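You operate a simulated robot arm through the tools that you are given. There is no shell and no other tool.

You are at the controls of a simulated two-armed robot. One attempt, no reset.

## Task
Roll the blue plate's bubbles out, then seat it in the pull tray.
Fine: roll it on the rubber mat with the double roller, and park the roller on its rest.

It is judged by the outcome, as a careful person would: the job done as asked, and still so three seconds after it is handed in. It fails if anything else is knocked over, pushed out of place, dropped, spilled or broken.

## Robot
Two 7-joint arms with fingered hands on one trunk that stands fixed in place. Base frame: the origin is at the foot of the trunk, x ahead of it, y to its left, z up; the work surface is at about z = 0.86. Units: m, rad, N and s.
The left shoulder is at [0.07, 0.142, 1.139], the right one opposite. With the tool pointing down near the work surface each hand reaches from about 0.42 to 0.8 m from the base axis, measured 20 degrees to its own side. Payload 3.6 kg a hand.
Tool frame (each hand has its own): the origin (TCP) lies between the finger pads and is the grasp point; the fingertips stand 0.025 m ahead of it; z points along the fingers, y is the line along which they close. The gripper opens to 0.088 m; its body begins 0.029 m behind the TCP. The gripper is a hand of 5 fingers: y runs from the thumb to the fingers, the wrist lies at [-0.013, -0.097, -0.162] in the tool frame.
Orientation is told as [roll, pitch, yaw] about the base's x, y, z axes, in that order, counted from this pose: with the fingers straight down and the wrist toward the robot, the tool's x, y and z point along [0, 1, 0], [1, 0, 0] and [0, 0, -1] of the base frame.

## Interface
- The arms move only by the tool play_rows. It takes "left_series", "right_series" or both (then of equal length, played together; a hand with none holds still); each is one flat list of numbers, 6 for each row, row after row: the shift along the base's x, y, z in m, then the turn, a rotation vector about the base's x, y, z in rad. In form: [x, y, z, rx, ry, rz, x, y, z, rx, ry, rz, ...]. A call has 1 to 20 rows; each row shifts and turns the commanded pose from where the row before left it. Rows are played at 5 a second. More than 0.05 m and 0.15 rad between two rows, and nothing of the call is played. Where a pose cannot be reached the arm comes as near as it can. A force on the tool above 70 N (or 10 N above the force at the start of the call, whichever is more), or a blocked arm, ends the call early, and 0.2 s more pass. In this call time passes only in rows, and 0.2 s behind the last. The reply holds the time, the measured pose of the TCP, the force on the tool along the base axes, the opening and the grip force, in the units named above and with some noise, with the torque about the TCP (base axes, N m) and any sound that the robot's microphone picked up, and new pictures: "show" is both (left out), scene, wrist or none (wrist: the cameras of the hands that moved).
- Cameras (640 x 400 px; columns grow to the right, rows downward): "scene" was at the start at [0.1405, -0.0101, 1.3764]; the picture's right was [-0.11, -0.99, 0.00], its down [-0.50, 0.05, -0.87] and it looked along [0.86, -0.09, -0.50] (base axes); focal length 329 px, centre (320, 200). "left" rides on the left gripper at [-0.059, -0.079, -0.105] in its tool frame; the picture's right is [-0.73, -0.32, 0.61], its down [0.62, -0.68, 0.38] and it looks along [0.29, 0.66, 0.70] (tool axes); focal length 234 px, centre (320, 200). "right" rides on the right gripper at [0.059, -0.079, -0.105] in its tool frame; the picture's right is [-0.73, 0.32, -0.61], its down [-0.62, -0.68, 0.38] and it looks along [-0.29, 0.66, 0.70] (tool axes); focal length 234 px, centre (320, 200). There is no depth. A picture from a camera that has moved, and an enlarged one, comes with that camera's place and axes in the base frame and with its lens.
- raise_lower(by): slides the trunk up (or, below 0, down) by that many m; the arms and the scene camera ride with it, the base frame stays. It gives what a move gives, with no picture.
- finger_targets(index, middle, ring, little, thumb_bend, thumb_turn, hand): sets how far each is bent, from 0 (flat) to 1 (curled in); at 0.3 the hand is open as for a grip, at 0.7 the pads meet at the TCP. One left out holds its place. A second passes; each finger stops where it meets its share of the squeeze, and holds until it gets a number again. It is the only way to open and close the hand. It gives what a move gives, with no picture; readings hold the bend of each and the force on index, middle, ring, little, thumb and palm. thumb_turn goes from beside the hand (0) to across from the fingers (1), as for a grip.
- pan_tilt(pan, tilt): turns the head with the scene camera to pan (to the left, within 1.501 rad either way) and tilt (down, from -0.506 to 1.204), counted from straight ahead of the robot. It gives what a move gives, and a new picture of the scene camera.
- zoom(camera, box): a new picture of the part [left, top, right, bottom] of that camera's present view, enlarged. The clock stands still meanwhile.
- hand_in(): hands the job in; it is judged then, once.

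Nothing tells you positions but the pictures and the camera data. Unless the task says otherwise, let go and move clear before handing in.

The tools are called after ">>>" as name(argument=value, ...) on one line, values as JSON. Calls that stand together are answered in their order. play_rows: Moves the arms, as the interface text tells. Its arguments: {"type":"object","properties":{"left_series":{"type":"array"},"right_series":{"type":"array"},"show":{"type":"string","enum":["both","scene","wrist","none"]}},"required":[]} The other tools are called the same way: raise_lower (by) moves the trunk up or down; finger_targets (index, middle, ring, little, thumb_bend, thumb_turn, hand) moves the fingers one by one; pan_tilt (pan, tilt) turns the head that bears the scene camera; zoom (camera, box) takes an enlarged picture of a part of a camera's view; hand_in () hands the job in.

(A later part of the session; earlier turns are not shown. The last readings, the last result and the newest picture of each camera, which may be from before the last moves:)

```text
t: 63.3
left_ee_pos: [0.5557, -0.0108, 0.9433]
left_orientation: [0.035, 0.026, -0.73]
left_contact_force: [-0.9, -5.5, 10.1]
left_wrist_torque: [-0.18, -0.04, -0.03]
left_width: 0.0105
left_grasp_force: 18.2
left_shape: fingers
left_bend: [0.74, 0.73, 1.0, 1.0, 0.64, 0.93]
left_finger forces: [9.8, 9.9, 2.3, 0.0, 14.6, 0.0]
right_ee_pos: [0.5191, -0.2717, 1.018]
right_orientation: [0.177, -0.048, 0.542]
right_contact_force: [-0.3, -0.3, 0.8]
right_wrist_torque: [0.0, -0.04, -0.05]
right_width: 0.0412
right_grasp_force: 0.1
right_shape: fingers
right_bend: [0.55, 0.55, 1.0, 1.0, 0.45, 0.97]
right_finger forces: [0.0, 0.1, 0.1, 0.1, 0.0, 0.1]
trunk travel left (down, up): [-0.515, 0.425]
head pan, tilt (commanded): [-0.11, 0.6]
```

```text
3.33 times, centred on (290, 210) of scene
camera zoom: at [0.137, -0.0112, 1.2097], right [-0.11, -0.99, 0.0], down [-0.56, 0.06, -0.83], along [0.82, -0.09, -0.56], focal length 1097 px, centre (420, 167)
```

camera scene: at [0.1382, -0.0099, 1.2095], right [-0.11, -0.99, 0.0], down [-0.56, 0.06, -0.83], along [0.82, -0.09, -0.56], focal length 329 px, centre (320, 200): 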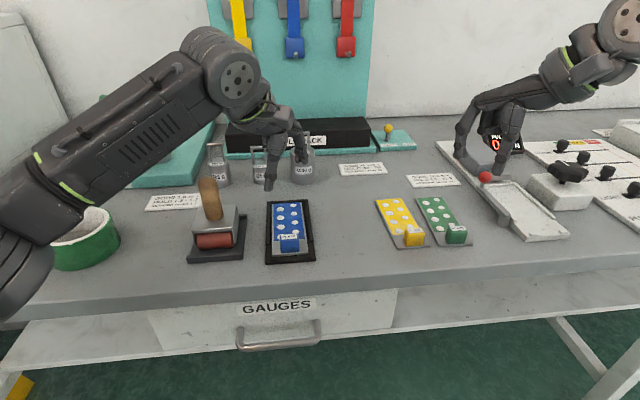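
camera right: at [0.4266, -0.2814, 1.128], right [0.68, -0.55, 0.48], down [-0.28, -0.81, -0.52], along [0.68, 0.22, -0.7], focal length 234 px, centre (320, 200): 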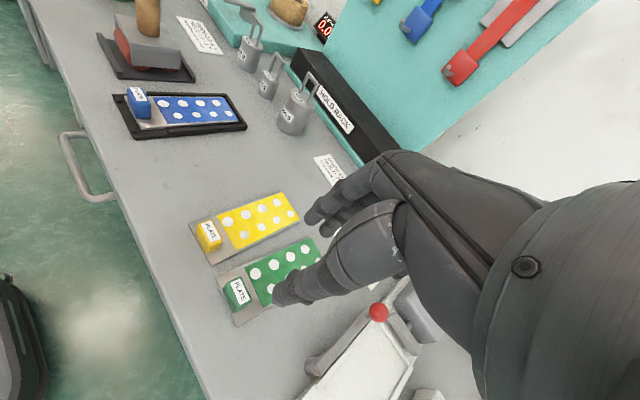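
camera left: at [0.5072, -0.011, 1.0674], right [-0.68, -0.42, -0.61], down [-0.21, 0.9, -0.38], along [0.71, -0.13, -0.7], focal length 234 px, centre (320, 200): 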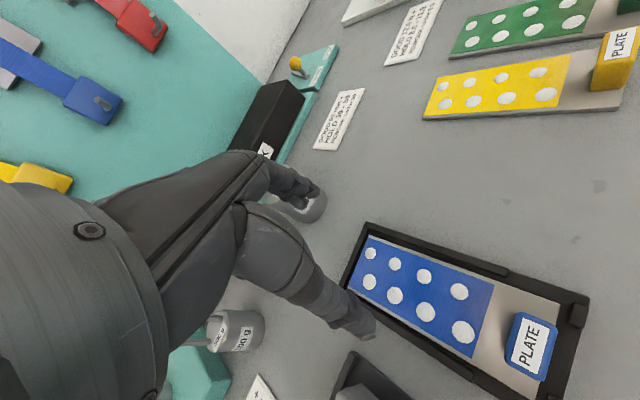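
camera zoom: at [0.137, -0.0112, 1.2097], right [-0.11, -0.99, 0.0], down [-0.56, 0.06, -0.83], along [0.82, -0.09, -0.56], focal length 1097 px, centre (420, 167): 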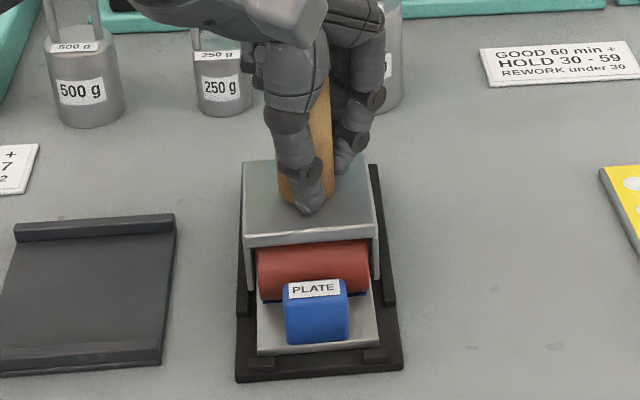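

All visible film is clear now. I'll lift the roller and inspect the whole film before parking it.

>>> play_rows(left_series=[0.003, 0, 0.001, 0, 0, 0, 0.002, 0, 0.004, 0, 0, 0, 0, 0, 0.01, 0, 0, 0, 0, 0, 0.015, 0, 0, 0, 0, 0, 0.02, 0, 0, 0, 0, 0, 0, 0, 0, 0], show="none")

>>> zoom(camera="right", box=[80, 20, 280, 160])

>>> zoom(camera="scene", box=[240, 130, 340, 270])

>>> zoom(camera="left", box=[300, 140, 500, 360])

```text
t: 64.7
left_ee_pos: [0.5622, -0.0102, 0.9908]
left_orientation: [0.032, 0.028, -0.729]
left_contact_force: [0.9, -0.6, -5.8]
left_wrist_torque: [-0.04, -0.06, -0.02]
left_width: 0.0102
left_grasp_force: 13.3
left_shape: fingers
left_bend: [0.74, 0.73, 1.0, 1.0, 0.64, 0.93]
left_finger forces: [5.8, 7.0, 2.0, 0.1, 12.5, 0.0]
right_ee_pos: [0.5209, -0.2698, 1.0169]
right_orientation: [0.176, -0.046, 0.541]
right_contact_force: [0.1, -0.2, 0.7]
right_wrist_torque: [0.0, 0.01, 0.01]
right_width: 0.0416
right_grasp_force: 0.0
right_shape: fingers
right_bend: [0.55, 0.55, 1.0, 1.0, 0.45, 0.97]
right_finger forces: [0.0, 0.0, 0.0, 0.1, 0.0, 0.0]
trunk travel left (down, up): [-0.515, 0.425]
head pan, tilt (commanded): [-0.11, 0.6]
```

```text
2.86 times, centred on (180, 90) of right
camera zoom: at [0.4279, -0.2797, 1.1276], right [0.68, -0.55, 0.48], down [-0.28, -0.81, -0.52], along [0.68, 0.22, -0.71], focal length 669 px, centre (720, 514)
```

zoom: 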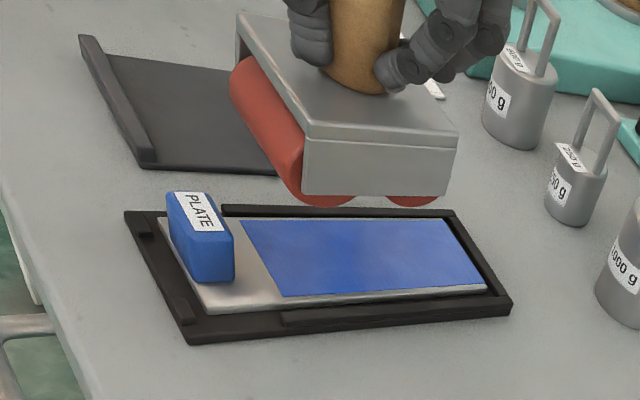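

```text
2.86 times, centred on (290, 200) of scene
camera zoom: at [0.1397, -0.0099, 1.2093], right [-0.11, -0.99, 0.0], down [-0.56, 0.06, -0.82], along [0.82, -0.09, -0.57], focal length 940 px, centre (406, 200)
```

zoom: 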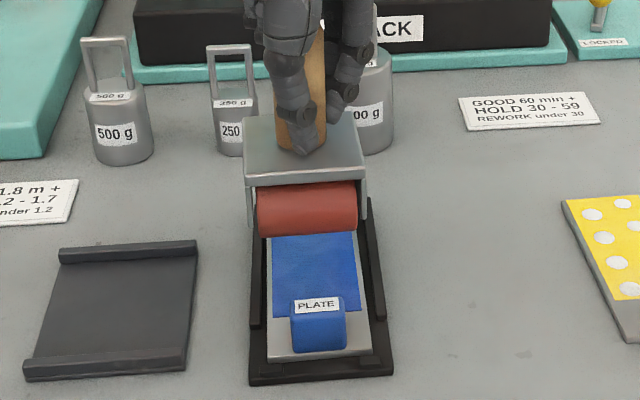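

```text
1.82 times, centred on (400, 250) of left
camera zoom: at [0.4652, -0.0057, 1.0963], right [-0.72, -0.3, -0.62], down [-0.09, 0.94, -0.34], along [0.68, -0.19, -0.7], focal length 426 px, centre (174, 109)
```

zoom: 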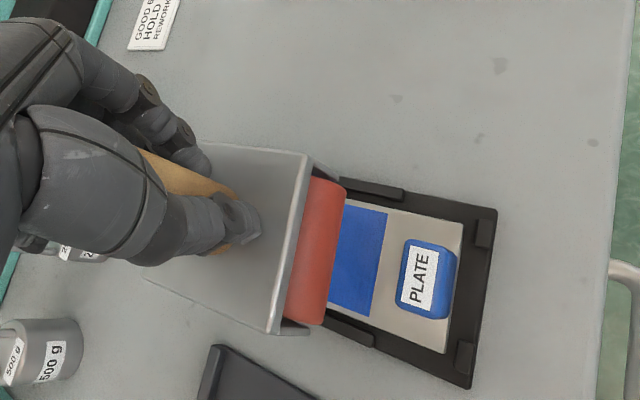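

The film is completely clear of bubbles. Now I'll carry the roller back over its rest (centre ≈(0.5505, 0.1055)) and hover to check alignment.

>>> play_rows(left_series=[-0.001, 0.015, 0, 0, 0, 0, -0.0012, 0.019, 0, 0, 0, 0, -0.0012, 0.019, 0, 0, 0, 0, -0.0012, 0.019, 0, 0, 0, 0, -0.0012, 0.019, 0, 0, 0, 0, -0.0012, 0.0175, 0, 0, 0, 0, 0, 0, -0.012, 0, 0, 0, 0, 0, -0.012, 0, 0, 0, 0, 0, 0, 0, 0, 0], show="none")

>>> zoom(camera="scene", box=[170, 140, 290, 260])

>>> zoom(camera="left", box=[300, 140, 500, 360])

>>> zoom(camera="right", box=[70, 0, 230, 100])

```text
t: 66.7
left_ee_pos: [0.5553, 0.0991, 0.9669]
left_orientation: [0.033, 0.028, -0.728]
left_contact_force: [0.0, 0.4, -5.6]
left_wrist_torque: [-0.06, 0.01, -0.03]
left_width: 0.01
left_grasp_force: 13.1
left_shape: fingers
left_bend: [0.74, 0.73, 1.0, 1.0, 0.64, 0.93]
left_finger forces: [5.5, 6.3, 1.9, 0.0, 11.9, 0.0]
right_ee_pos: [0.5206, -0.2704, 1.0172]
right_orientation: [0.178, -0.045, 0.542]
right_contact_force: [0.5, -0.2, 0.1]
right_wrist_torque: [-0.04, 0.02, 0.0]
right_width: 0.0415
right_grasp_force: 0.2
right_shape: fingers
right_bend: [0.55, 0.55, 1.0, 1.0, 0.45, 0.97]
right_finger forces: [0.0, 0.0, 0.0, 0.0, 0.0, 0.0]
trunk travel left (down, up): [-0.515, 0.425]
head pan, tilt (commanded): [-0.11, 0.6]
```

```text
3.33 times, centred on (230, 200) of scene
camera zoom: at [0.1392, -0.01, 1.2094], right [-0.11, -0.99, 0.0], down [-0.56, 0.06, -0.82], along [0.82, -0.09, -0.57], focal length 1097 px, centre (620, 200)
```

zoom: 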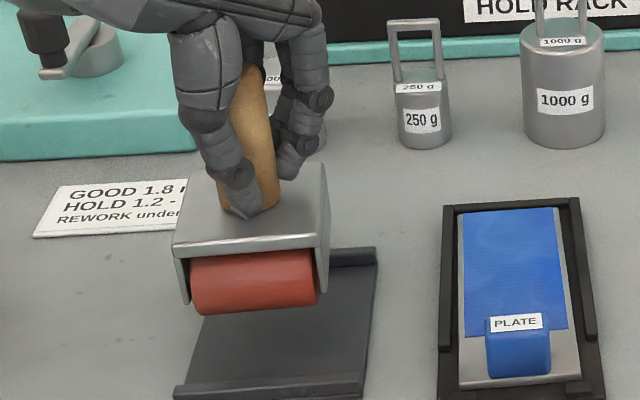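

```text
1.82 times, centred on (400, 250) of left
camera zoom: at [0.4579, 0.1033, 1.0724], right [-0.72, -0.3, -0.62], down [-0.09, 0.93, -0.34], along [0.68, -0.19, -0.7], focal length 426 px, centre (174, 109)
```

zoom: 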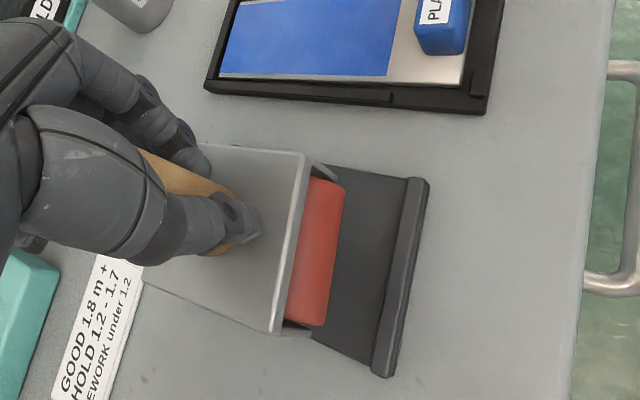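

```text
4.00 times, centred on (150, 50) of right
camera zoom: at [0.4275, -0.2798, 1.1278], right [0.68, -0.55, 0.48], down [-0.28, -0.81, -0.52], along [0.68, 0.22, -0.71], focal length 937 px, centre (1000, 800)
```

zoom: 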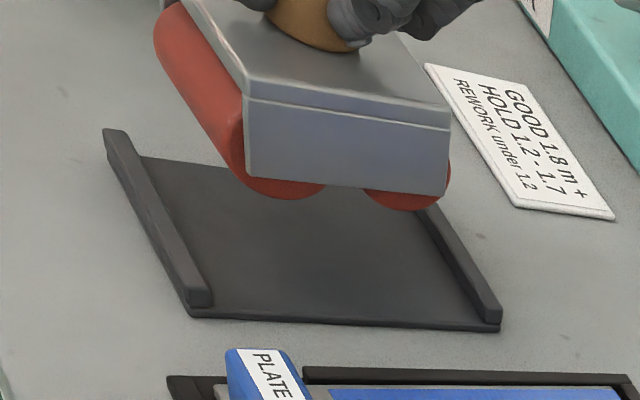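

The roller is centred over the rest between its lips. Lowering to just above, then gently to contact.

>>> play_rows(left_series=[0, 0.001, -0.008, 0, 0, 0, 0, 0, -0.008, 0, 0, 0, 0, 0, -0.006, 0, 0, 0, 0, 0, -0.003, 0, 0, 0, 0, 0, -0.002, 0, 0, 0, 0, 0, 0, 0, 0, 0], show="none")

>>> zoom(camera="scene", box=[170, 140, 290, 260])

>>> zoom(camera="right", box=[70, 0, 230, 100])

```text
t: 68.1
left_ee_pos: [0.5552, 0.0994, 0.9395]
left_orientation: [0.032, 0.028, -0.729]
left_contact_force: [0.9, 0.1, -6.0]
left_wrist_torque: [-0.04, -0.02, 0.0]
left_width: 0.01
left_grasp_force: 12.7
left_shape: fingers
left_bend: [0.74, 0.73, 1.0, 1.0, 0.64, 0.93]
left_finger forces: [5.5, 6.3, 1.9, 0.0, 11.9, 0.0]
right_ee_pos: [0.5199, -0.2688, 1.0178]
right_orientation: [0.174, -0.045, 0.542]
right_contact_force: [0.8, 0.0, -0.1]
right_wrist_torque: [0.02, -0.01, -0.01]
right_width: 0.0413
right_grasp_force: 0.0
right_shape: fingers
right_bend: [0.55, 0.55, 1.0, 1.0, 0.45, 0.97]
right_finger forces: [0.1, 0.0, 0.0, 0.0, 0.0, 0.0]
trunk travel left (down, up): [-0.515, 0.425]
head pan, tilt (commanded): [-0.11, 0.6]
```

```text
3.33 times, centred on (230, 200) of scene
camera zoom: at [0.1393, -0.0099, 1.2094], right [-0.11, -0.99, 0.0], down [-0.56, 0.06, -0.82], along [0.82, -0.09, -0.57], focal length 1097 px, centre (620, 200)
```

zoom: 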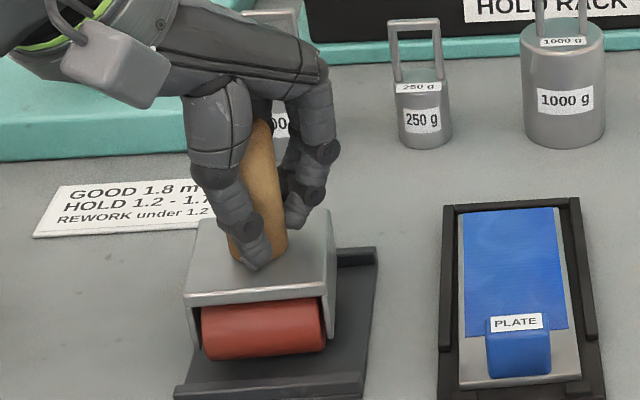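

```text
4.00 times, centred on (150, 50) of right
camera zoom: at [0.4276, -0.2796, 1.1278], right [0.68, -0.55, 0.48], down [-0.28, -0.81, -0.52], along [0.68, 0.22, -0.71], focal length 937 px, centre (1000, 800)
```

zoom: 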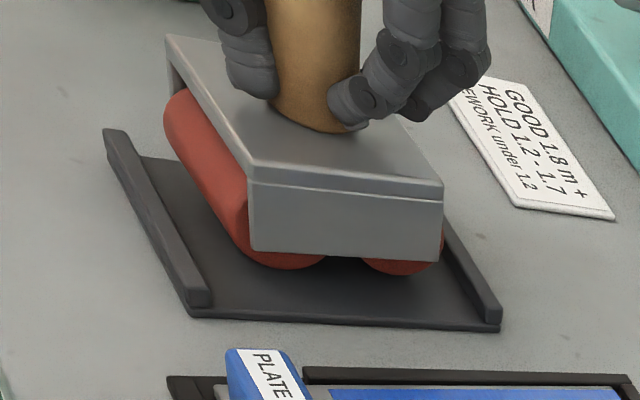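

Still hanging just above the rest. A few more millimetres down.

>>> play_rows(left_series=[0, 0, -0.002, 0, 0, 0, 0, 0, -0.0015, 0, 0, 0, 0, 0, 0, 0, 0, 0], show="none")

```text
t: 68.9
left_ee_pos: [0.5531, 0.0998, 0.9365]
left_orientation: [0.036, 0.027, -0.729]
left_contact_force: [0.1, 1.0, 0.0]
left_wrist_torque: [-0.02, -0.08, -0.01]
left_width: 0.01
left_grasp_force: 14.0
left_shape: fingers
left_bend: [0.74, 0.73, 1.0, 1.0, 0.64, 0.93]
left_finger forces: [5.6, 6.7, 1.6, 0.0, 12.7, 0.1]
right_ee_pos: [0.5189, -0.2698, 1.0181]
right_orientation: [0.176, -0.043, 0.541]
right_contact_force: [-0.3, 0.0, 0.2]
right_wrist_torque: [0.0, 0.02, 0.0]
right_width: 0.0413
right_grasp_force: 0.1
right_shape: fingers
right_bend: [0.55, 0.55, 1.0, 1.0, 0.45, 0.97]
right_finger forces: [0.0, 0.0, 0.1, 0.1, 0.0, 0.1]
trunk travel left (down, up): [-0.515, 0.425]
head pan, tilt (commanded): [-0.11, 0.6]
```

The rest now carries the roller's full weight. Releasing the handle.

>>> finger_targets(hand="left", index=0.5, middle=0.5, thumb_bend=0.5)

>>> zoom(camera="scene", box=[170, 140, 290, 260])

>>> zoom(camera="right", box=[70, 0, 230, 100])

```text
t: 69.9
left_ee_pos: [0.5539, 0.0998, 0.9374]
left_orientation: [0.034, 0.027, -0.731]
left_contact_force: [-0.3, 1.1, 0.8]
left_wrist_torque: [-0.02, -0.03, 0.01]
left_width: 0.0419
left_grasp_force: 2.1
left_shape: fingers
left_bend: [0.5, 0.5, 1.0, 1.0, 0.5, 0.97]
left_finger forces: [0.0, 0.1, 4.0, 0.1, 1.2, 0.1]
right_ee_pos: [0.5193, -0.27, 1.0182]
right_orientation: [0.175, -0.045, 0.54]
right_contact_force: [-0.3, -0.9, 0.3]
right_wrist_torque: [-0.01, -0.02, -0.02]
right_width: 0.0413
right_grasp_force: 0.1
right_shape: fingers
right_bend: [0.55, 0.55, 1.0, 1.0, 0.45, 0.97]
right_finger forces: [0.0, 0.1, 0.0, 0.0, 0.0, 0.0]
trunk travel left (down, up): [-0.515, 0.425]
head pan, tilt (commanded): [-0.11, 0.6]
```

```text
3.33 times, centred on (230, 200) of scene
camera zoom: at [0.1383, -0.0097, 1.2095], right [-0.11, -0.99, 0.0], down [-0.56, 0.06, -0.83], along [0.82, -0.09, -0.56], focal length 1097 px, centre (620, 200)
```

zoom: 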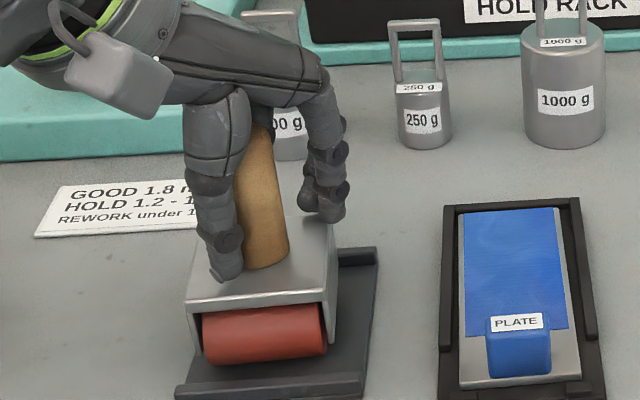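

```text
4.00 times, centred on (150, 50) of right
camera zoom: at [0.4267, -0.2794, 1.1283], right [0.68, -0.55, 0.48], down [-0.28, -0.81, -0.52], along [0.68, 0.22, -0.7], focal length 937 px, centre (1000, 800)
```

zoom: 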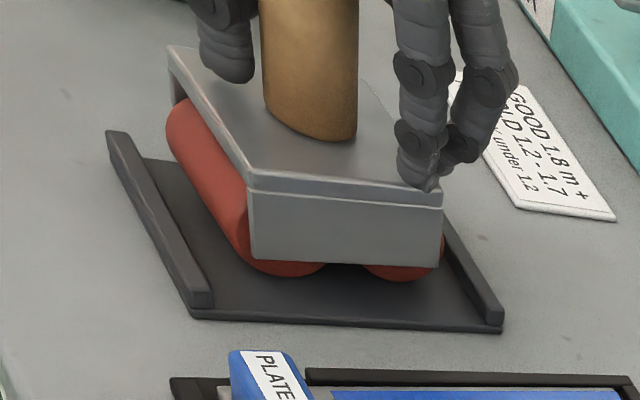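

The handle is free except for light contact with the curled ring finger. I'll ease the hand away from it and rise slowly.

>>> play_rows(left_series=[0.0015, 0.0015, 0.001, 0, 0, 0, 0.001, 0.001, 0.003, 0, 0, 0, 0, 0, 0.006, 0, 0, 0, 0, 0, 0.01, 0, 0, 0], show="none")

>>> zoom(camera="scene", box=[170, 140, 290, 260])

>>> zoom(camera="right", box=[70, 0, 230, 100])

```text
t: 70.9
left_ee_pos: [0.5567, 0.101, 0.9562]
left_orientation: [0.035, 0.025, -0.731]
left_contact_force: [0.6, -0.1, 0.4]
left_wrist_torque: [-0.03, 0.0, 0.03]
left_width: 0.0414
left_grasp_force: 0.1
left_shape: fingers
left_bend: [0.5, 0.5, 1.0, 1.0, 0.5, 0.97]
left_finger forces: [0.0, 0.0, 0.0, 0.0, 0.1, 0.1]
right_ee_pos: [0.5179, -0.2693, 1.0175]
right_orientation: [0.176, -0.046, 0.542]
right_contact_force: [0.1, 0.6, 0.0]
right_wrist_torque: [-0.01, -0.01, 0.02]
right_width: 0.0411
right_grasp_force: 0.1
right_shape: fingers
right_bend: [0.55, 0.55, 1.0, 1.0, 0.45, 0.97]
right_finger forces: [0.0, 0.0, 0.1, 0.0, 0.0, 0.0]
trunk travel left (down, up): [-0.515, 0.425]
head pan, tilt (commanded): [-0.11, 0.6]
```

```text
3.33 times, centred on (230, 200) of scene
camera zoom: at [0.1382, -0.0102, 1.2096], right [-0.11, -0.99, 0.0], down [-0.56, 0.06, -0.83], along [0.82, -0.09, -0.56], focal length 1097 px, centre (620, 200)
```

zoom: 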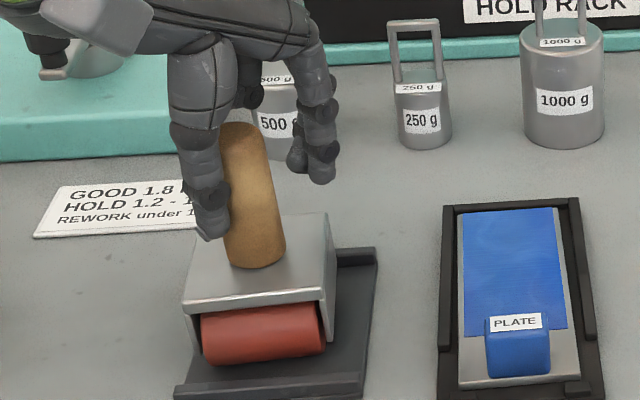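

```text
4.00 times, centred on (150, 50) of right
camera zoom: at [0.4265, -0.28, 1.1282], right [0.68, -0.55, 0.48], down [-0.28, -0.81, -0.52], along [0.68, 0.22, -0.7], focal length 937 px, centre (1000, 800)
```

zoom: 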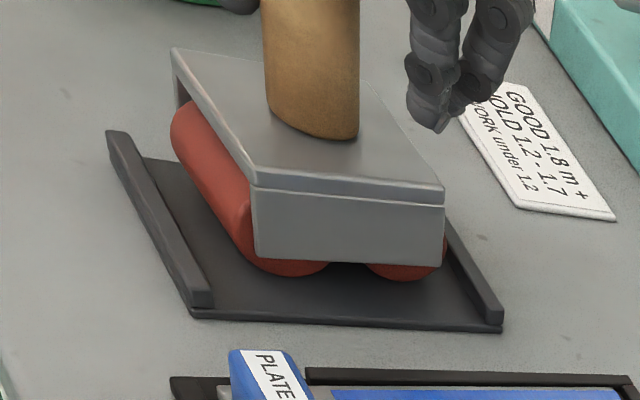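

The roller is parked. Raising the left hand clear and returning it to its observing pose on the left.

>>> play_rows(left_series=[0, 0, 0.015, 0, 0, 0, 0, 0, 0.025, 0, 0, 0, 0, 0, 0.03, 0, 0, 0, 0, 0, 0.03, 0, 0, 0, 0, 0.02, 0.02, 0, 0, -0.05, 0, 0.025, 0.02, 0, 0, -0.05, 0, 0.03, 0.01, 0, 0, -0.05, 0, 0.03, 0, 0, 0, -0.08, 0, 0.03, 0, 0, 0, -0.08, 0, 0, 0, -0.03, -0.025, -0.08], show="both")

>>> zoom(camera="scene", box=[170, 160, 340, 280])

```text
t: 73.1
left_ee_pos: [0.5574, 0.2364, 1.1061]
left_orientation: [0.041, -0.011, -1.12]
left_contact_force: [-0.5, -0.2, 0.2]
left_wrist_torque: [0.0, 0.02, -0.01]
left_width: 0.0415
left_grasp_force: 0.0
left_shape: fingers
left_bend: [0.5, 0.5, 1.0, 1.0, 0.5, 0.97]
left_finger forces: [0.1, 0.1, 0.1, 0.1, 0.1, 0.0]
right_ee_pos: [0.5202, -0.27, 1.0164]
right_orientation: [0.177, -0.045, 0.541]
right_contact_force: [0.2, 0.2, -0.7]
right_wrist_torque: [-0.01, -0.01, -0.02]
right_width: 0.0413
right_grasp_force: 0.1
right_shape: fingers
right_bend: [0.55, 0.55, 1.0, 1.0, 0.45, 0.97]
right_finger forces: [0.0, 0.1, 0.1, 0.1, 0.0, 0.1]
trunk travel left (down, up): [-0.515, 0.425]
head pan, tilt (commanded): [-0.11, 0.6]
camera scene: at [0.1389, -0.0099, 1.2095], right [-0.11, -0.99, 0.0], down [-0.56, 0.06, -0.82], along [0.82, -0.09, -0.57], focal length 329 px, centre (320, 200)
camera left: at [0.4654, 0.2815, 1.2079], right [-0.77, -0.02, -0.64], down [0.28, 0.89, -0.36], along [0.58, -0.46, -0.68], focal length 234 px, centre (320, 200)
```

scene: 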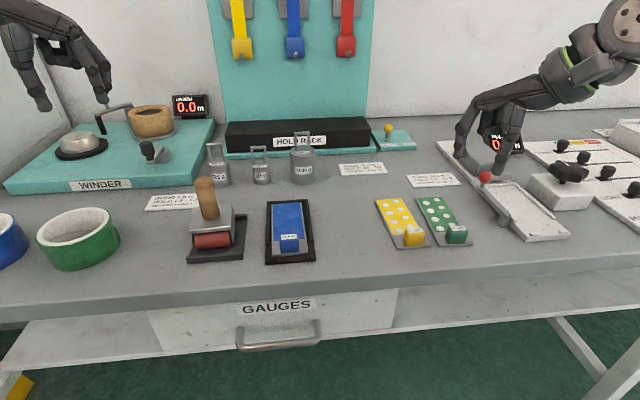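
left: 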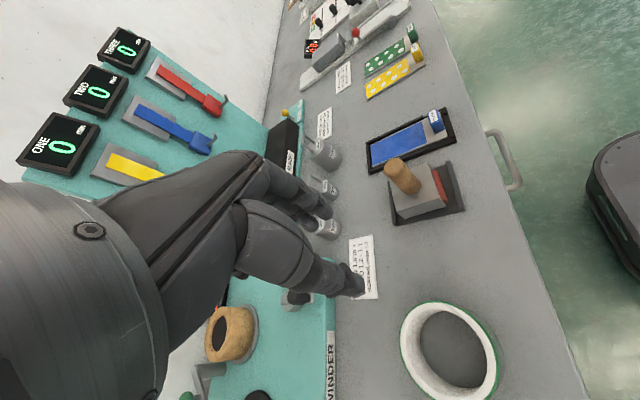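

```text
3.33 times, centred on (255, 220) of scene
camera zoom: at [0.1389, -0.0099, 1.2095], right [-0.11, -0.99, 0.0], down [-0.56, 0.06, -0.82], along [0.82, -0.09, -0.57], focal length 1097 px, centre (537, 133)
```

zoom: 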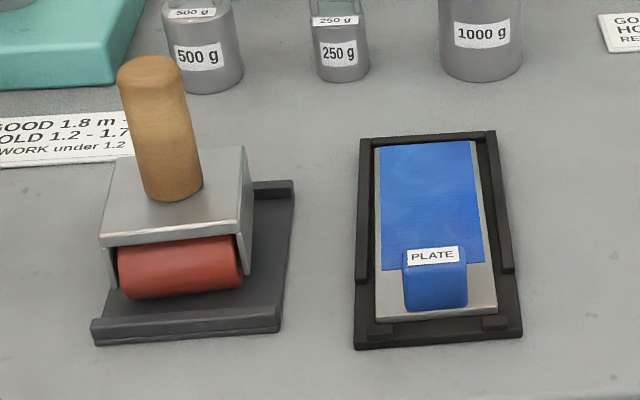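

The roller is parked and the plate's film is clear on the mat. Before picking it up, I'll move the right hand to look closely at the pull tray.

>>> play_rows(right_series=[-0.005, 0.005, 0.02, -0.02, 0.01, -0.09, -0.005, 0.005, 0.02, -0.03, 0.01, -0.09, -0.005, 0.005, 0.02, -0.03, 0.01, -0.09, -0.005, 0.005, 0.02, -0.03, 0.01, -0.09, -0.005, 0.005, 0.02, -0.03, 0.005, -0.09, 0, 0, 0.01, -0.03, 0, -0.09], show="none")

>>> pan_tilt(pan=-0.5, tilt=0.6)

>>> zoom(camera="right", box=[0, 0, 640, 400])

```text
t: 74.5
left_ee_pos: [0.5549, 0.2372, 1.1051]
left_orientation: [0.043, -0.012, -1.12]
left_contact_force: [-0.7, -0.3, -0.1]
left_wrist_torque: [0.04, -0.03, -0.02]
left_width: 0.0416
left_grasp_force: 0.1
left_shape: fingers
left_bend: [0.5, 0.5, 1.0, 1.0, 0.5, 0.97]
left_finger forces: [0.0, 0.0, 0.0, 0.0, 0.0, 0.0]
right_ee_pos: [0.4959, -0.245, 1.1274]
right_orientation: [0.028, 0.04, -0.003]
right_contact_force: [0.0, -0.4, -0.3]
right_wrist_torque: [-0.01, 0.0, 0.0]
right_width: 0.0411
right_grasp_force: 0.0
right_shape: fingers
right_bend: [0.55, 0.55, 1.0, 1.0, 0.45, 0.97]
right_finger forces: [0.1, 0.0, 0.0, 0.1, 0.0, 0.1]
trunk travel left (down, up): [-0.515, 0.425]
head pan, tilt (commanded): [-0.11, 0.6]
```

```text
t: 75.3
left_ee_pos: [0.556, 0.2363, 1.1057]
left_orientation: [0.04, -0.01, -1.118]
left_contact_force: [-0.3, -0.3, 0.0]
left_wrist_torque: [0.0, -0.01, 0.02]
left_width: 0.0415
left_grasp_force: 0.0
left_shape: fingers
left_bend: [0.5, 0.5, 1.0, 1.0, 0.5, 0.97]
left_finger forces: [0.0, 0.0, 0.0, 0.1, 0.1, 0.0]
right_ee_pos: [0.495, -0.2457, 1.1274]
right_orientation: [0.028, 0.04, -0.004]
right_contact_force: [0.1, 0.6, 0.3]
right_wrist_torque: [-0.02, 0.03, -0.01]
right_width: 0.0415
right_grasp_force: 0.1
right_shape: fingers
right_bend: [0.55, 0.55, 1.0, 1.0, 0.45, 0.97]
right_finger forces: [0.0, 0.0, 0.1, 0.0, 0.0, 0.0]
trunk travel left (down, up): [-0.515, 0.425]
head pan, tilt (commanded): [-0.499, 0.6]
camera scene: at [0.1282, -0.0424, 1.2095], right [-0.48, -0.88, 0.0], down [-0.5, 0.27, -0.83], along [0.72, -0.39, -0.56], focal length 329 px, centre (320, 200)
```

scene: 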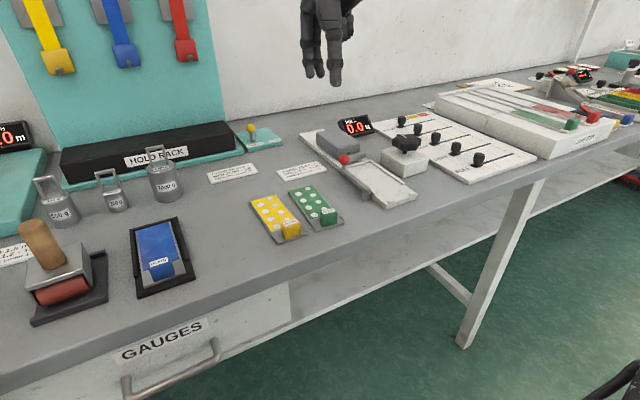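

```text
1.00 times, centred on (320, 200) of right (not enlarged: the box is as wide or as high as the picture)
camera zoom: at [0.4196, -0.1901, 1.2375], right [0.34, -0.74, 0.57], down [-0.7, -0.61, -0.37], along [0.63, -0.27, -0.73], focal length 234 px, centre (320, 200)
```

zoom: 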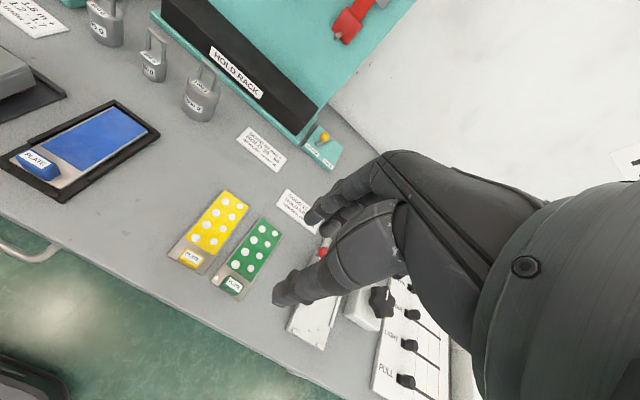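

The tray is unobstructed in the scene view now. Zooming on it.

>>> zoom(camera="scene", box=[290, 110, 430, 220])

>>> zoom(camera="scene", box=[335, 145, 425, 215])

>>> zoom(camera="left", box=[290, 0, 430, 110])

```text
3.64 times, centred on (360, 165) of scene
camera zoom: at [0.1282, -0.0424, 1.2095], right [-0.48, -0.88, 0.0], down [-0.5, 0.27, -0.83], along [0.72, -0.39, -0.56], focal length 1197 px, centre (174, 327)
```

zoom: 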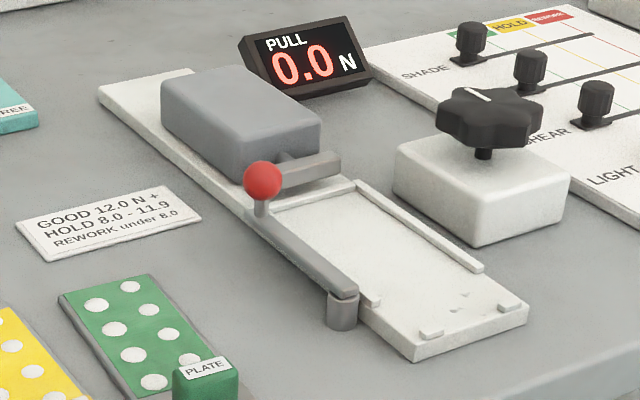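

```text
5.71 times, centred on (380, 180) of scene
camera zoom: at [0.1282, -0.0424, 1.2095], right [-0.48, -0.88, 0.0], down [-0.5, 0.27, -0.83], along [0.72, -0.39, -0.56], focal length 1881 px, centre (-23, 314)
```

zoom: 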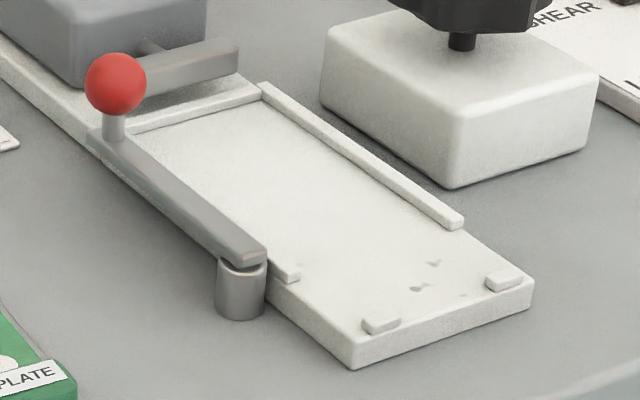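

```text
3.64 times, centred on (360, 55) of left
camera zoom: at [0.4649, 0.2811, 1.2081], right [-0.77, -0.02, -0.64], down [0.28, 0.89, -0.36], along [0.58, -0.46, -0.68], focal length 852 px, centre (174, 727)
```

zoom: 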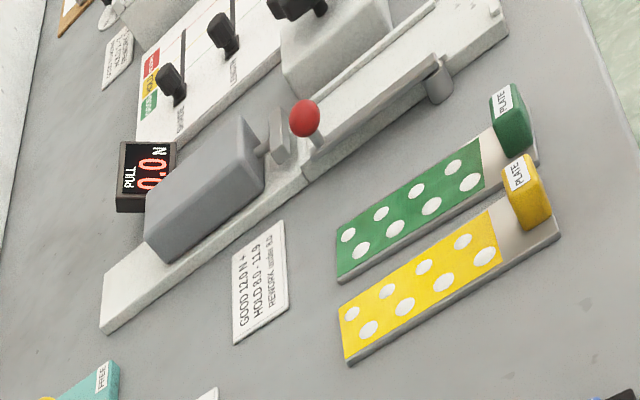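

I'll zoom further on the tray ends to fix its height, nub and wall positions.

>>> zoom(camera="scene", box=[375, 175, 425, 215])

>>> zoom(camera="scene", box=[335, 140, 385, 190])

>>> zoom(camera="scene", box=[125, 210, 205, 305])

```text
10.00 times, centred on (400, 195) of scene
camera zoom: at [0.1282, -0.0424, 1.2095], right [-0.48, -0.88, 0.0], down [-0.5, 0.27, -0.83], along [0.72, -0.39, -0.56], focal length 3291 px, centre (-480, 250)
```

zoom: 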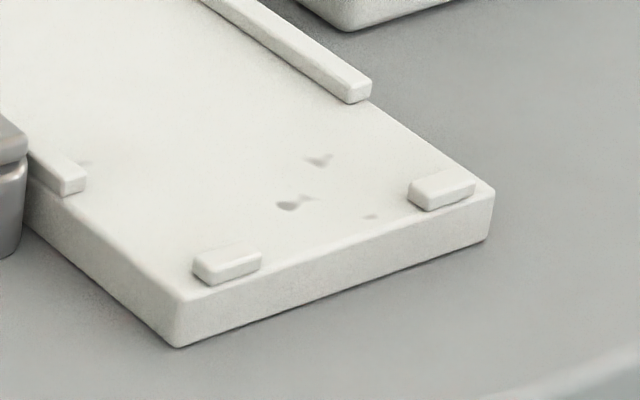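

```text
8.00 times, centred on (360, 165) of scene
camera zoom: at [0.1282, -0.0424, 1.2095], right [-0.48, -0.88, 0.0], down [-0.5, 0.27, -0.83], along [0.72, -0.39, -0.56], focal length 2633 px, centre (0, 480)
```

zoom: 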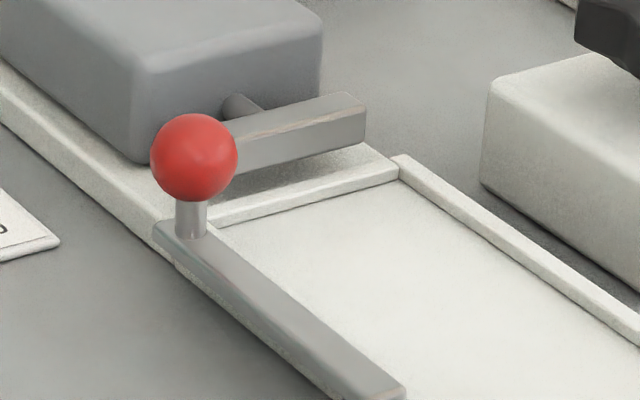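

```text
4.21 times, centred on (165, 258) of scene
camera zoom: at [0.1282, -0.0424, 1.2095], right [-0.48, -0.88, 0.0], down [-0.5, 0.27, -0.83], along [0.72, -0.39, -0.56], focal length 1386 px, centre (973, -42)
```

zoom: 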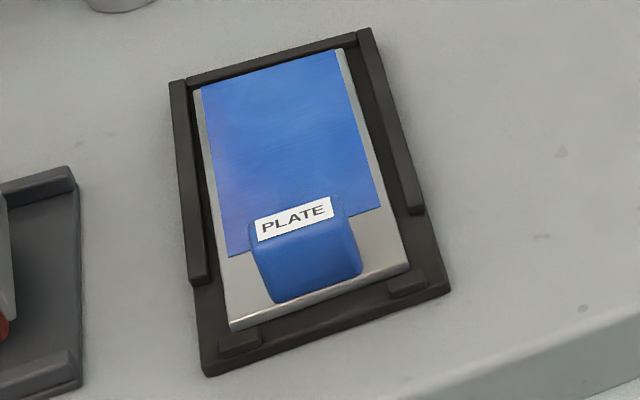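

Tray geometry is clear: floor z ≈0.8715, nubs' far face x ≈0.4975, far wall x ≈0.637, rails centred on y ≈-0.413. The plate on the mat is at centre (0.561, -0.0047). I'll bring the right hand back to the grasp orientation that held the plate straight (roll 0.18, yaw 0.54).

>>> play_rows(right_series=[0.003, 0.005, -0.02, 0.02, -0.015, 0.09, 0.003, 0.005, -0.025, 0.025, -0.015, 0.09, 0.003, 0.005, -0.025, 0.025, -0.015, 0.09, 0.003, 0.005, -0.025, 0.025, -0.015, 0.09, 0.003, 0.005, -0.025, 0.025, -0.015, 0.09, 0.003, 0.005, -0.02, 0.025, -0.015, 0.09, 0, 0, 0, 0, 0, 0], show="none")

>>> pan_tilt(pan=-0.11, tilt=0.6)

```text
t: 76.9
left_ee_pos: [0.556, 0.2374, 1.1061]
left_orientation: [0.042, -0.013, -1.12]
left_contact_force: [-0.2, 0.1, -0.4]
left_wrist_torque: [0.01, 0.05, -0.01]
left_width: 0.0415
left_grasp_force: 0.1
left_shape: fingers
left_bend: [0.5, 0.5, 1.0, 1.0, 0.5, 0.97]
left_finger forces: [0.0, 0.1, 0.0, 0.0, 0.0, 0.0]
right_ee_pos: [0.5143, -0.2134, 0.9873]
right_orientation: [0.144, -0.087, 0.535]
right_contact_force: [0.2, -0.3, -0.8]
right_wrist_torque: [-0.01, -0.02, 0.04]
right_width: 0.0412
right_grasp_force: 0.1
right_shape: fingers
right_bend: [0.55, 0.55, 1.0, 1.0, 0.45, 0.97]
right_finger forces: [0.0, 0.1, 0.0, 0.0, 0.1, 0.0]
trunk travel left (down, up): [-0.515, 0.425]
head pan, tilt (commanded): [-0.499, 0.6]
```

```text
t: 77.8
left_ee_pos: [0.5559, 0.2356, 1.1054]
left_orientation: [0.043, -0.01, -1.118]
left_contact_force: [1.2, -0.2, -0.2]
left_wrist_torque: [-0.01, 0.01, 0.01]
left_width: 0.0415
left_grasp_force: 0.1
left_shape: fingers
left_bend: [0.5, 0.5, 1.0, 1.0, 0.5, 0.97]
left_finger forces: [0.1, 0.0, 0.1, 0.1, 0.0, 0.0]
right_ee_pos: [0.5137, -0.2147, 0.989]
right_orientation: [0.144, -0.086, 0.537]
right_contact_force: [0.0, 0.4, 1.1]
right_wrist_torque: [-0.02, -0.04, -0.04]
right_width: 0.0412
right_grasp_force: 0.0
right_shape: fingers
right_bend: [0.55, 0.55, 1.0, 1.0, 0.45, 0.97]
right_finger forces: [0.1, 0.0, 0.0, 0.0, 0.0, 0.0]
trunk travel left (down, up): [-0.515, 0.425]
head pan, tilt (commanded): [-0.11, 0.6]
camera scene: at [0.1384, -0.0101, 1.2095], right [-0.11, -0.99, 0.0], down [-0.56, 0.06, -0.82], along [0.82, -0.09, -0.57], focal length 329 px, centre (320, 200)
```

scene: 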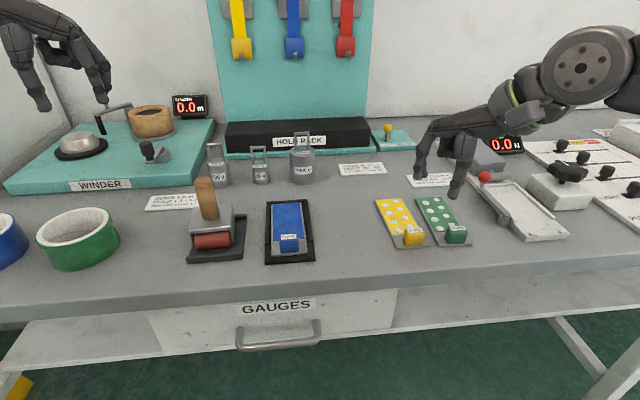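

I'll fine-tune the orientation and carry the hand over to above the tab.

>>> play_rows(right_series=[0, 0.03, -0.003, 0.003, 0.016, 0.002, 0, 0.035, -0.003, 0.003, 0.016, 0.002, 0, 0.036, -0.003, 0.003, 0.015, 0.001, 0, 0.036, -0.003, 0, 0, 0, 0.0005, 0.036, -0.003, 0, 0, 0, 0.0005, 0.038, -0.002, 0, 0, 0, 0, 0, 0, 0, 0, 0], show="none")

>>> zoom(camera="scene", box=[230, 140, 370, 270])

>>> zoom(camera="left", box=[340, 40, 480, 180])

```text
t: 79.4
left_ee_pos: [0.5537, 0.2359, 1.1057]
left_orientation: [0.043, -0.013, -1.118]
left_contact_force: [0.1, 0.0, 0.5]
left_wrist_torque: [0.01, 0.0, 0.02]
left_width: 0.0415
left_grasp_force: 0.1
left_shape: fingers
left_bend: [0.5, 0.5, 1.0, 1.0, 0.5, 0.97]
left_finger forces: [0.1, 0.1, 0.0, 0.0, 0.0, 0.0]
right_ee_pos: [0.5124, -0.0067, 0.973]
right_orientation: [0.174, -0.051, 0.537]
right_contact_force: [-0.4, 0.0, 0.3]
right_wrist_torque: [0.0, -0.01, -0.01]
right_width: 0.0412
right_grasp_force: 0.1
right_shape: fingers
right_bend: [0.55, 0.55, 1.0, 1.0, 0.45, 0.97]
right_finger forces: [0.0, 0.1, 0.0, 0.0, 0.1, 0.1]
trunk travel left (down, up): [-0.515, 0.425]
head pan, tilt (commanded): [-0.11, 0.6]
```

```text
3.08 times, centred on (300, 205) of scene
camera zoom: at [0.1371, -0.01, 1.2097], right [-0.11, -0.99, 0.0], down [-0.56, 0.06, -0.83], along [0.82, -0.09, -0.56], focal length 1013 px, centre (382, 185)
```

zoom: 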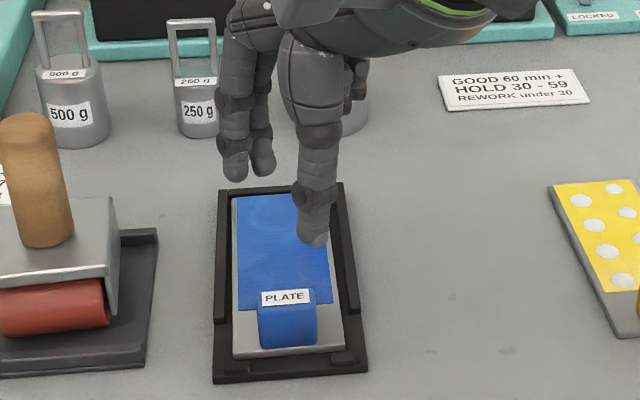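

```text
2.86 times, centred on (410, 110) of left
camera zoom: at [0.4636, 0.2809, 1.2088], right [-0.77, -0.02, -0.64], down [0.28, 0.89, -0.36], along [0.58, -0.46, -0.68], focal length 669 px, centre (63, 457)
```

zoom: 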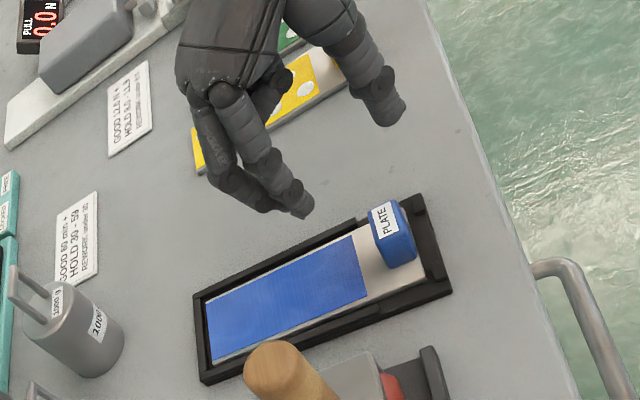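

Aligning exactly to the earlier release pose over the tab and descending around it.

>>> play_rows(right_series=[0.0012, 0.002, -0.012, 0, 0, 0, 0.0008, 0.0018, -0.015, 0, 0, 0, 0, 0, -0.015, 0, 0, 0, 0, 0, -0.014, 0, 0, 0, 0, 0, -0.008, 0, 0, 0, 0, 0, -0.003, 0, 0, 0, 0, 0, 0, 0, 0, 0], show="none")

>>> zoom(camera="scene", box=[250, 170, 340, 270])

>>> zoom(camera="left", box=[360, 60, 480, 170])

>>> zoom(camera="right", box=[220, 160, 420, 320])

```text
t: 81.0
left_ee_pos: [0.5563, 0.2357, 1.1064]
left_orientation: [0.042, -0.011, -1.118]
left_contact_force: [1.1, 0.4, 0.0]
left_wrist_torque: [-0.01, -0.01, 0.01]
left_width: 0.0416
left_grasp_force: 0.0
left_shape: fingers
left_bend: [0.5, 0.5, 1.0, 1.0, 0.5, 0.97]
left_finger forces: [0.0, 0.0, 0.0, 0.1, 0.0, 0.1]
right_ee_pos: [0.5147, -0.002, 0.9043]
right_orientation: [0.174, -0.049, 0.541]
right_contact_force: [-0.3, -0.2, 0.6]
right_wrist_torque: [0.01, 0.02, -0.03]
right_width: 0.0412
right_grasp_force: 0.1
right_shape: fingers
right_bend: [0.55, 0.55, 1.0, 1.0, 0.45, 0.97]
right_finger forces: [0.0, 0.1, 0.1, 0.0, 0.0, 0.1]
trunk travel left (down, up): [-0.515, 0.425]
head pan, tilt (commanded): [-0.11, 0.6]
```

```text
4.00 times, centred on (295, 220) of scene
camera zoom: at [0.1385, -0.0099, 1.2095], right [-0.11, -0.99, 0.0], down [-0.56, 0.06, -0.82], along [0.82, -0.09, -0.57], focal length 1316 px, centre (420, 120)
```

zoom: 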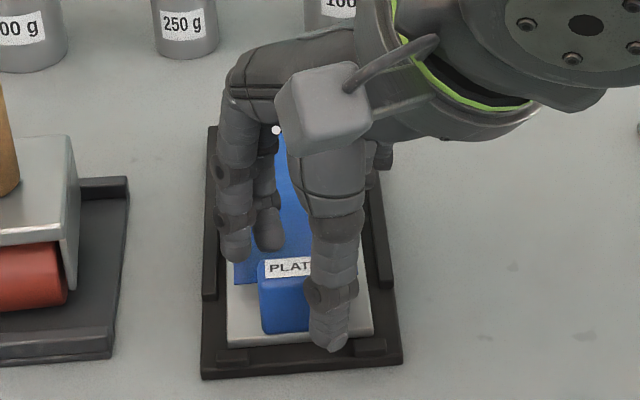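

```text
3.64 times, centred on (420, 115) of left
camera zoom: at [0.465, 0.2811, 1.2081], right [-0.77, -0.02, -0.64], down [0.28, 0.89, -0.36], along [0.58, -0.46, -0.68], focal length 852 px, centre (-44, 509)
```

zoom: 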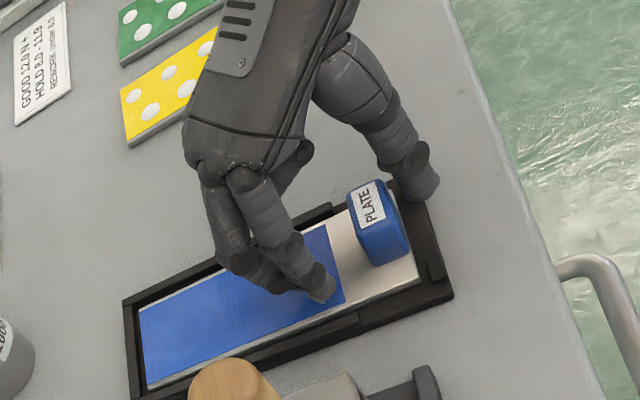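

```text
2.50 times, centred on (320, 240) of right
camera zoom: at [0.4216, -0.0123, 1.0144], right [0.68, -0.55, 0.49], down [-0.28, -0.81, -0.52], along [0.68, 0.22, -0.7], focal length 585 px, centre (320, 100)
```

zoom: 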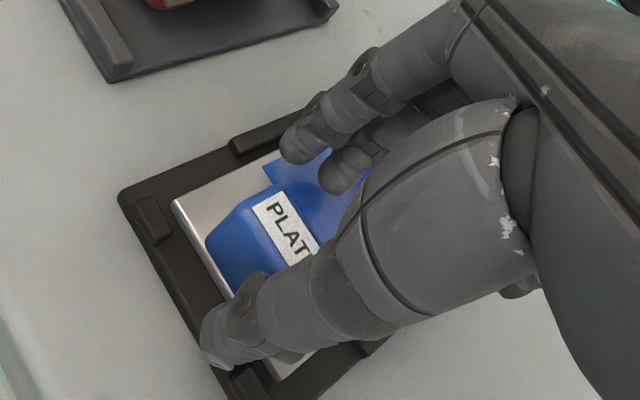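

Identical geometry to the earlier hold. Closing the pinch again.

>>> finger_targets(hand="right", index=0.7, middle=0.7, thumb_bend=0.61)

>>> finger_targets(hand="right", index=0.85, middle=0.85, thumb_bend=0.8)

>>> zoom(camera="scene", box=[250, 170, 340, 270])

>>> zoom(camera="left", box=[360, 60, 480, 170])

```text
t: 82.0
left_ee_pos: [0.5555, 0.2377, 1.1063]
left_orientation: [0.043, -0.01, -1.118]
left_contact_force: [1.0, -0.2, 0.6]
left_wrist_torque: [-0.01, 0.02, 0.01]
left_width: 0.0414
left_grasp_force: 0.0
left_shape: fingers
left_bend: [0.5, 0.5, 1.0, 1.0, 0.5, 0.97]
left_finger forces: [0.1, 0.0, 0.1, 0.1, 0.0, 0.0]
right_ee_pos: [0.5151, -0.0023, 0.9046]
right_orientation: [0.176, -0.05, 0.54]
right_contact_force: [-1.0, -0.6, 0.0]
right_wrist_torque: [-0.01, -0.02, -0.01]
right_width: 0.0153
right_grasp_force: 2.1
right_shape: fingers
right_bend: [0.68, 0.7, 1.0, 1.0, 0.57, 0.97]
right_finger forces: [1.5, 0.0, 0.0, 0.1, 2.8, 0.0]
trunk travel left (down, up): [-0.515, 0.425]
head pan, tilt (commanded): [-0.11, 0.6]
```

```text
t: 83.0
left_ee_pos: [0.5557, 0.2352, 1.1048]
left_orientation: [0.042, -0.01, -1.118]
left_contact_force: [-0.3, 0.5, 0.4]
left_wrist_torque: [0.0, 0.0, 0.02]
left_width: 0.0417
left_grasp_force: 0.1
left_shape: fingers
left_bend: [0.5, 0.5, 1.0, 1.0, 0.5, 0.97]
left_finger forces: [0.1, 0.0, 0.0, 0.0, 0.0, 0.0]
right_ee_pos: [0.5156, -0.0038, 0.9043]
right_orientation: [0.175, -0.05, 0.538]
right_contact_force: [-0.2, -3.4, -0.8]
right_wrist_torque: [-0.12, 0.01, -0.04]
right_width: 0.011
right_grasp_force: 11.3
right_shape: fingers
right_bend: [0.76, 0.85, 1.0, 1.0, 0.6, 0.94]
right_finger forces: [10.9, 0.0, 0.0, 0.0, 11.6, 0.0]
trunk travel left (down, up): [-0.515, 0.425]
head pan, tilt (commanded): [-0.11, 0.6]
```

```text
4.00 times, centred on (295, 220) of scene
camera zoom: at [0.1386, -0.0105, 1.2095], right [-0.11, -0.99, 0.0], down [-0.56, 0.06, -0.82], along [0.82, -0.09, -0.57], focal length 1316 px, centre (420, 120)
```

zoom: 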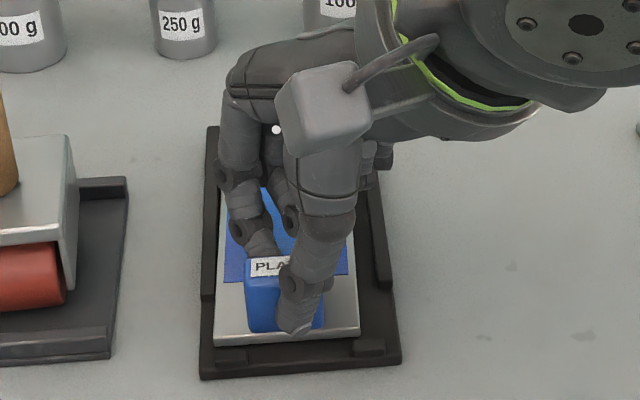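

```text
3.64 times, centred on (420, 115) of left
camera zoom: at [0.4652, 0.2805, 1.2082], right [-0.77, -0.02, -0.64], down [0.28, 0.89, -0.36], along [0.58, -0.46, -0.68], focal length 852 px, centre (-44, 509)
```

zoom: 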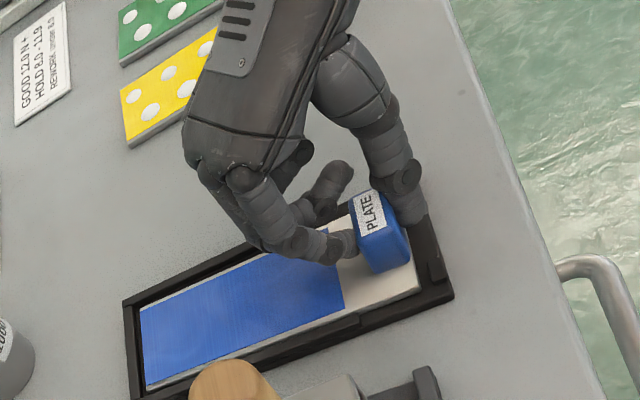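

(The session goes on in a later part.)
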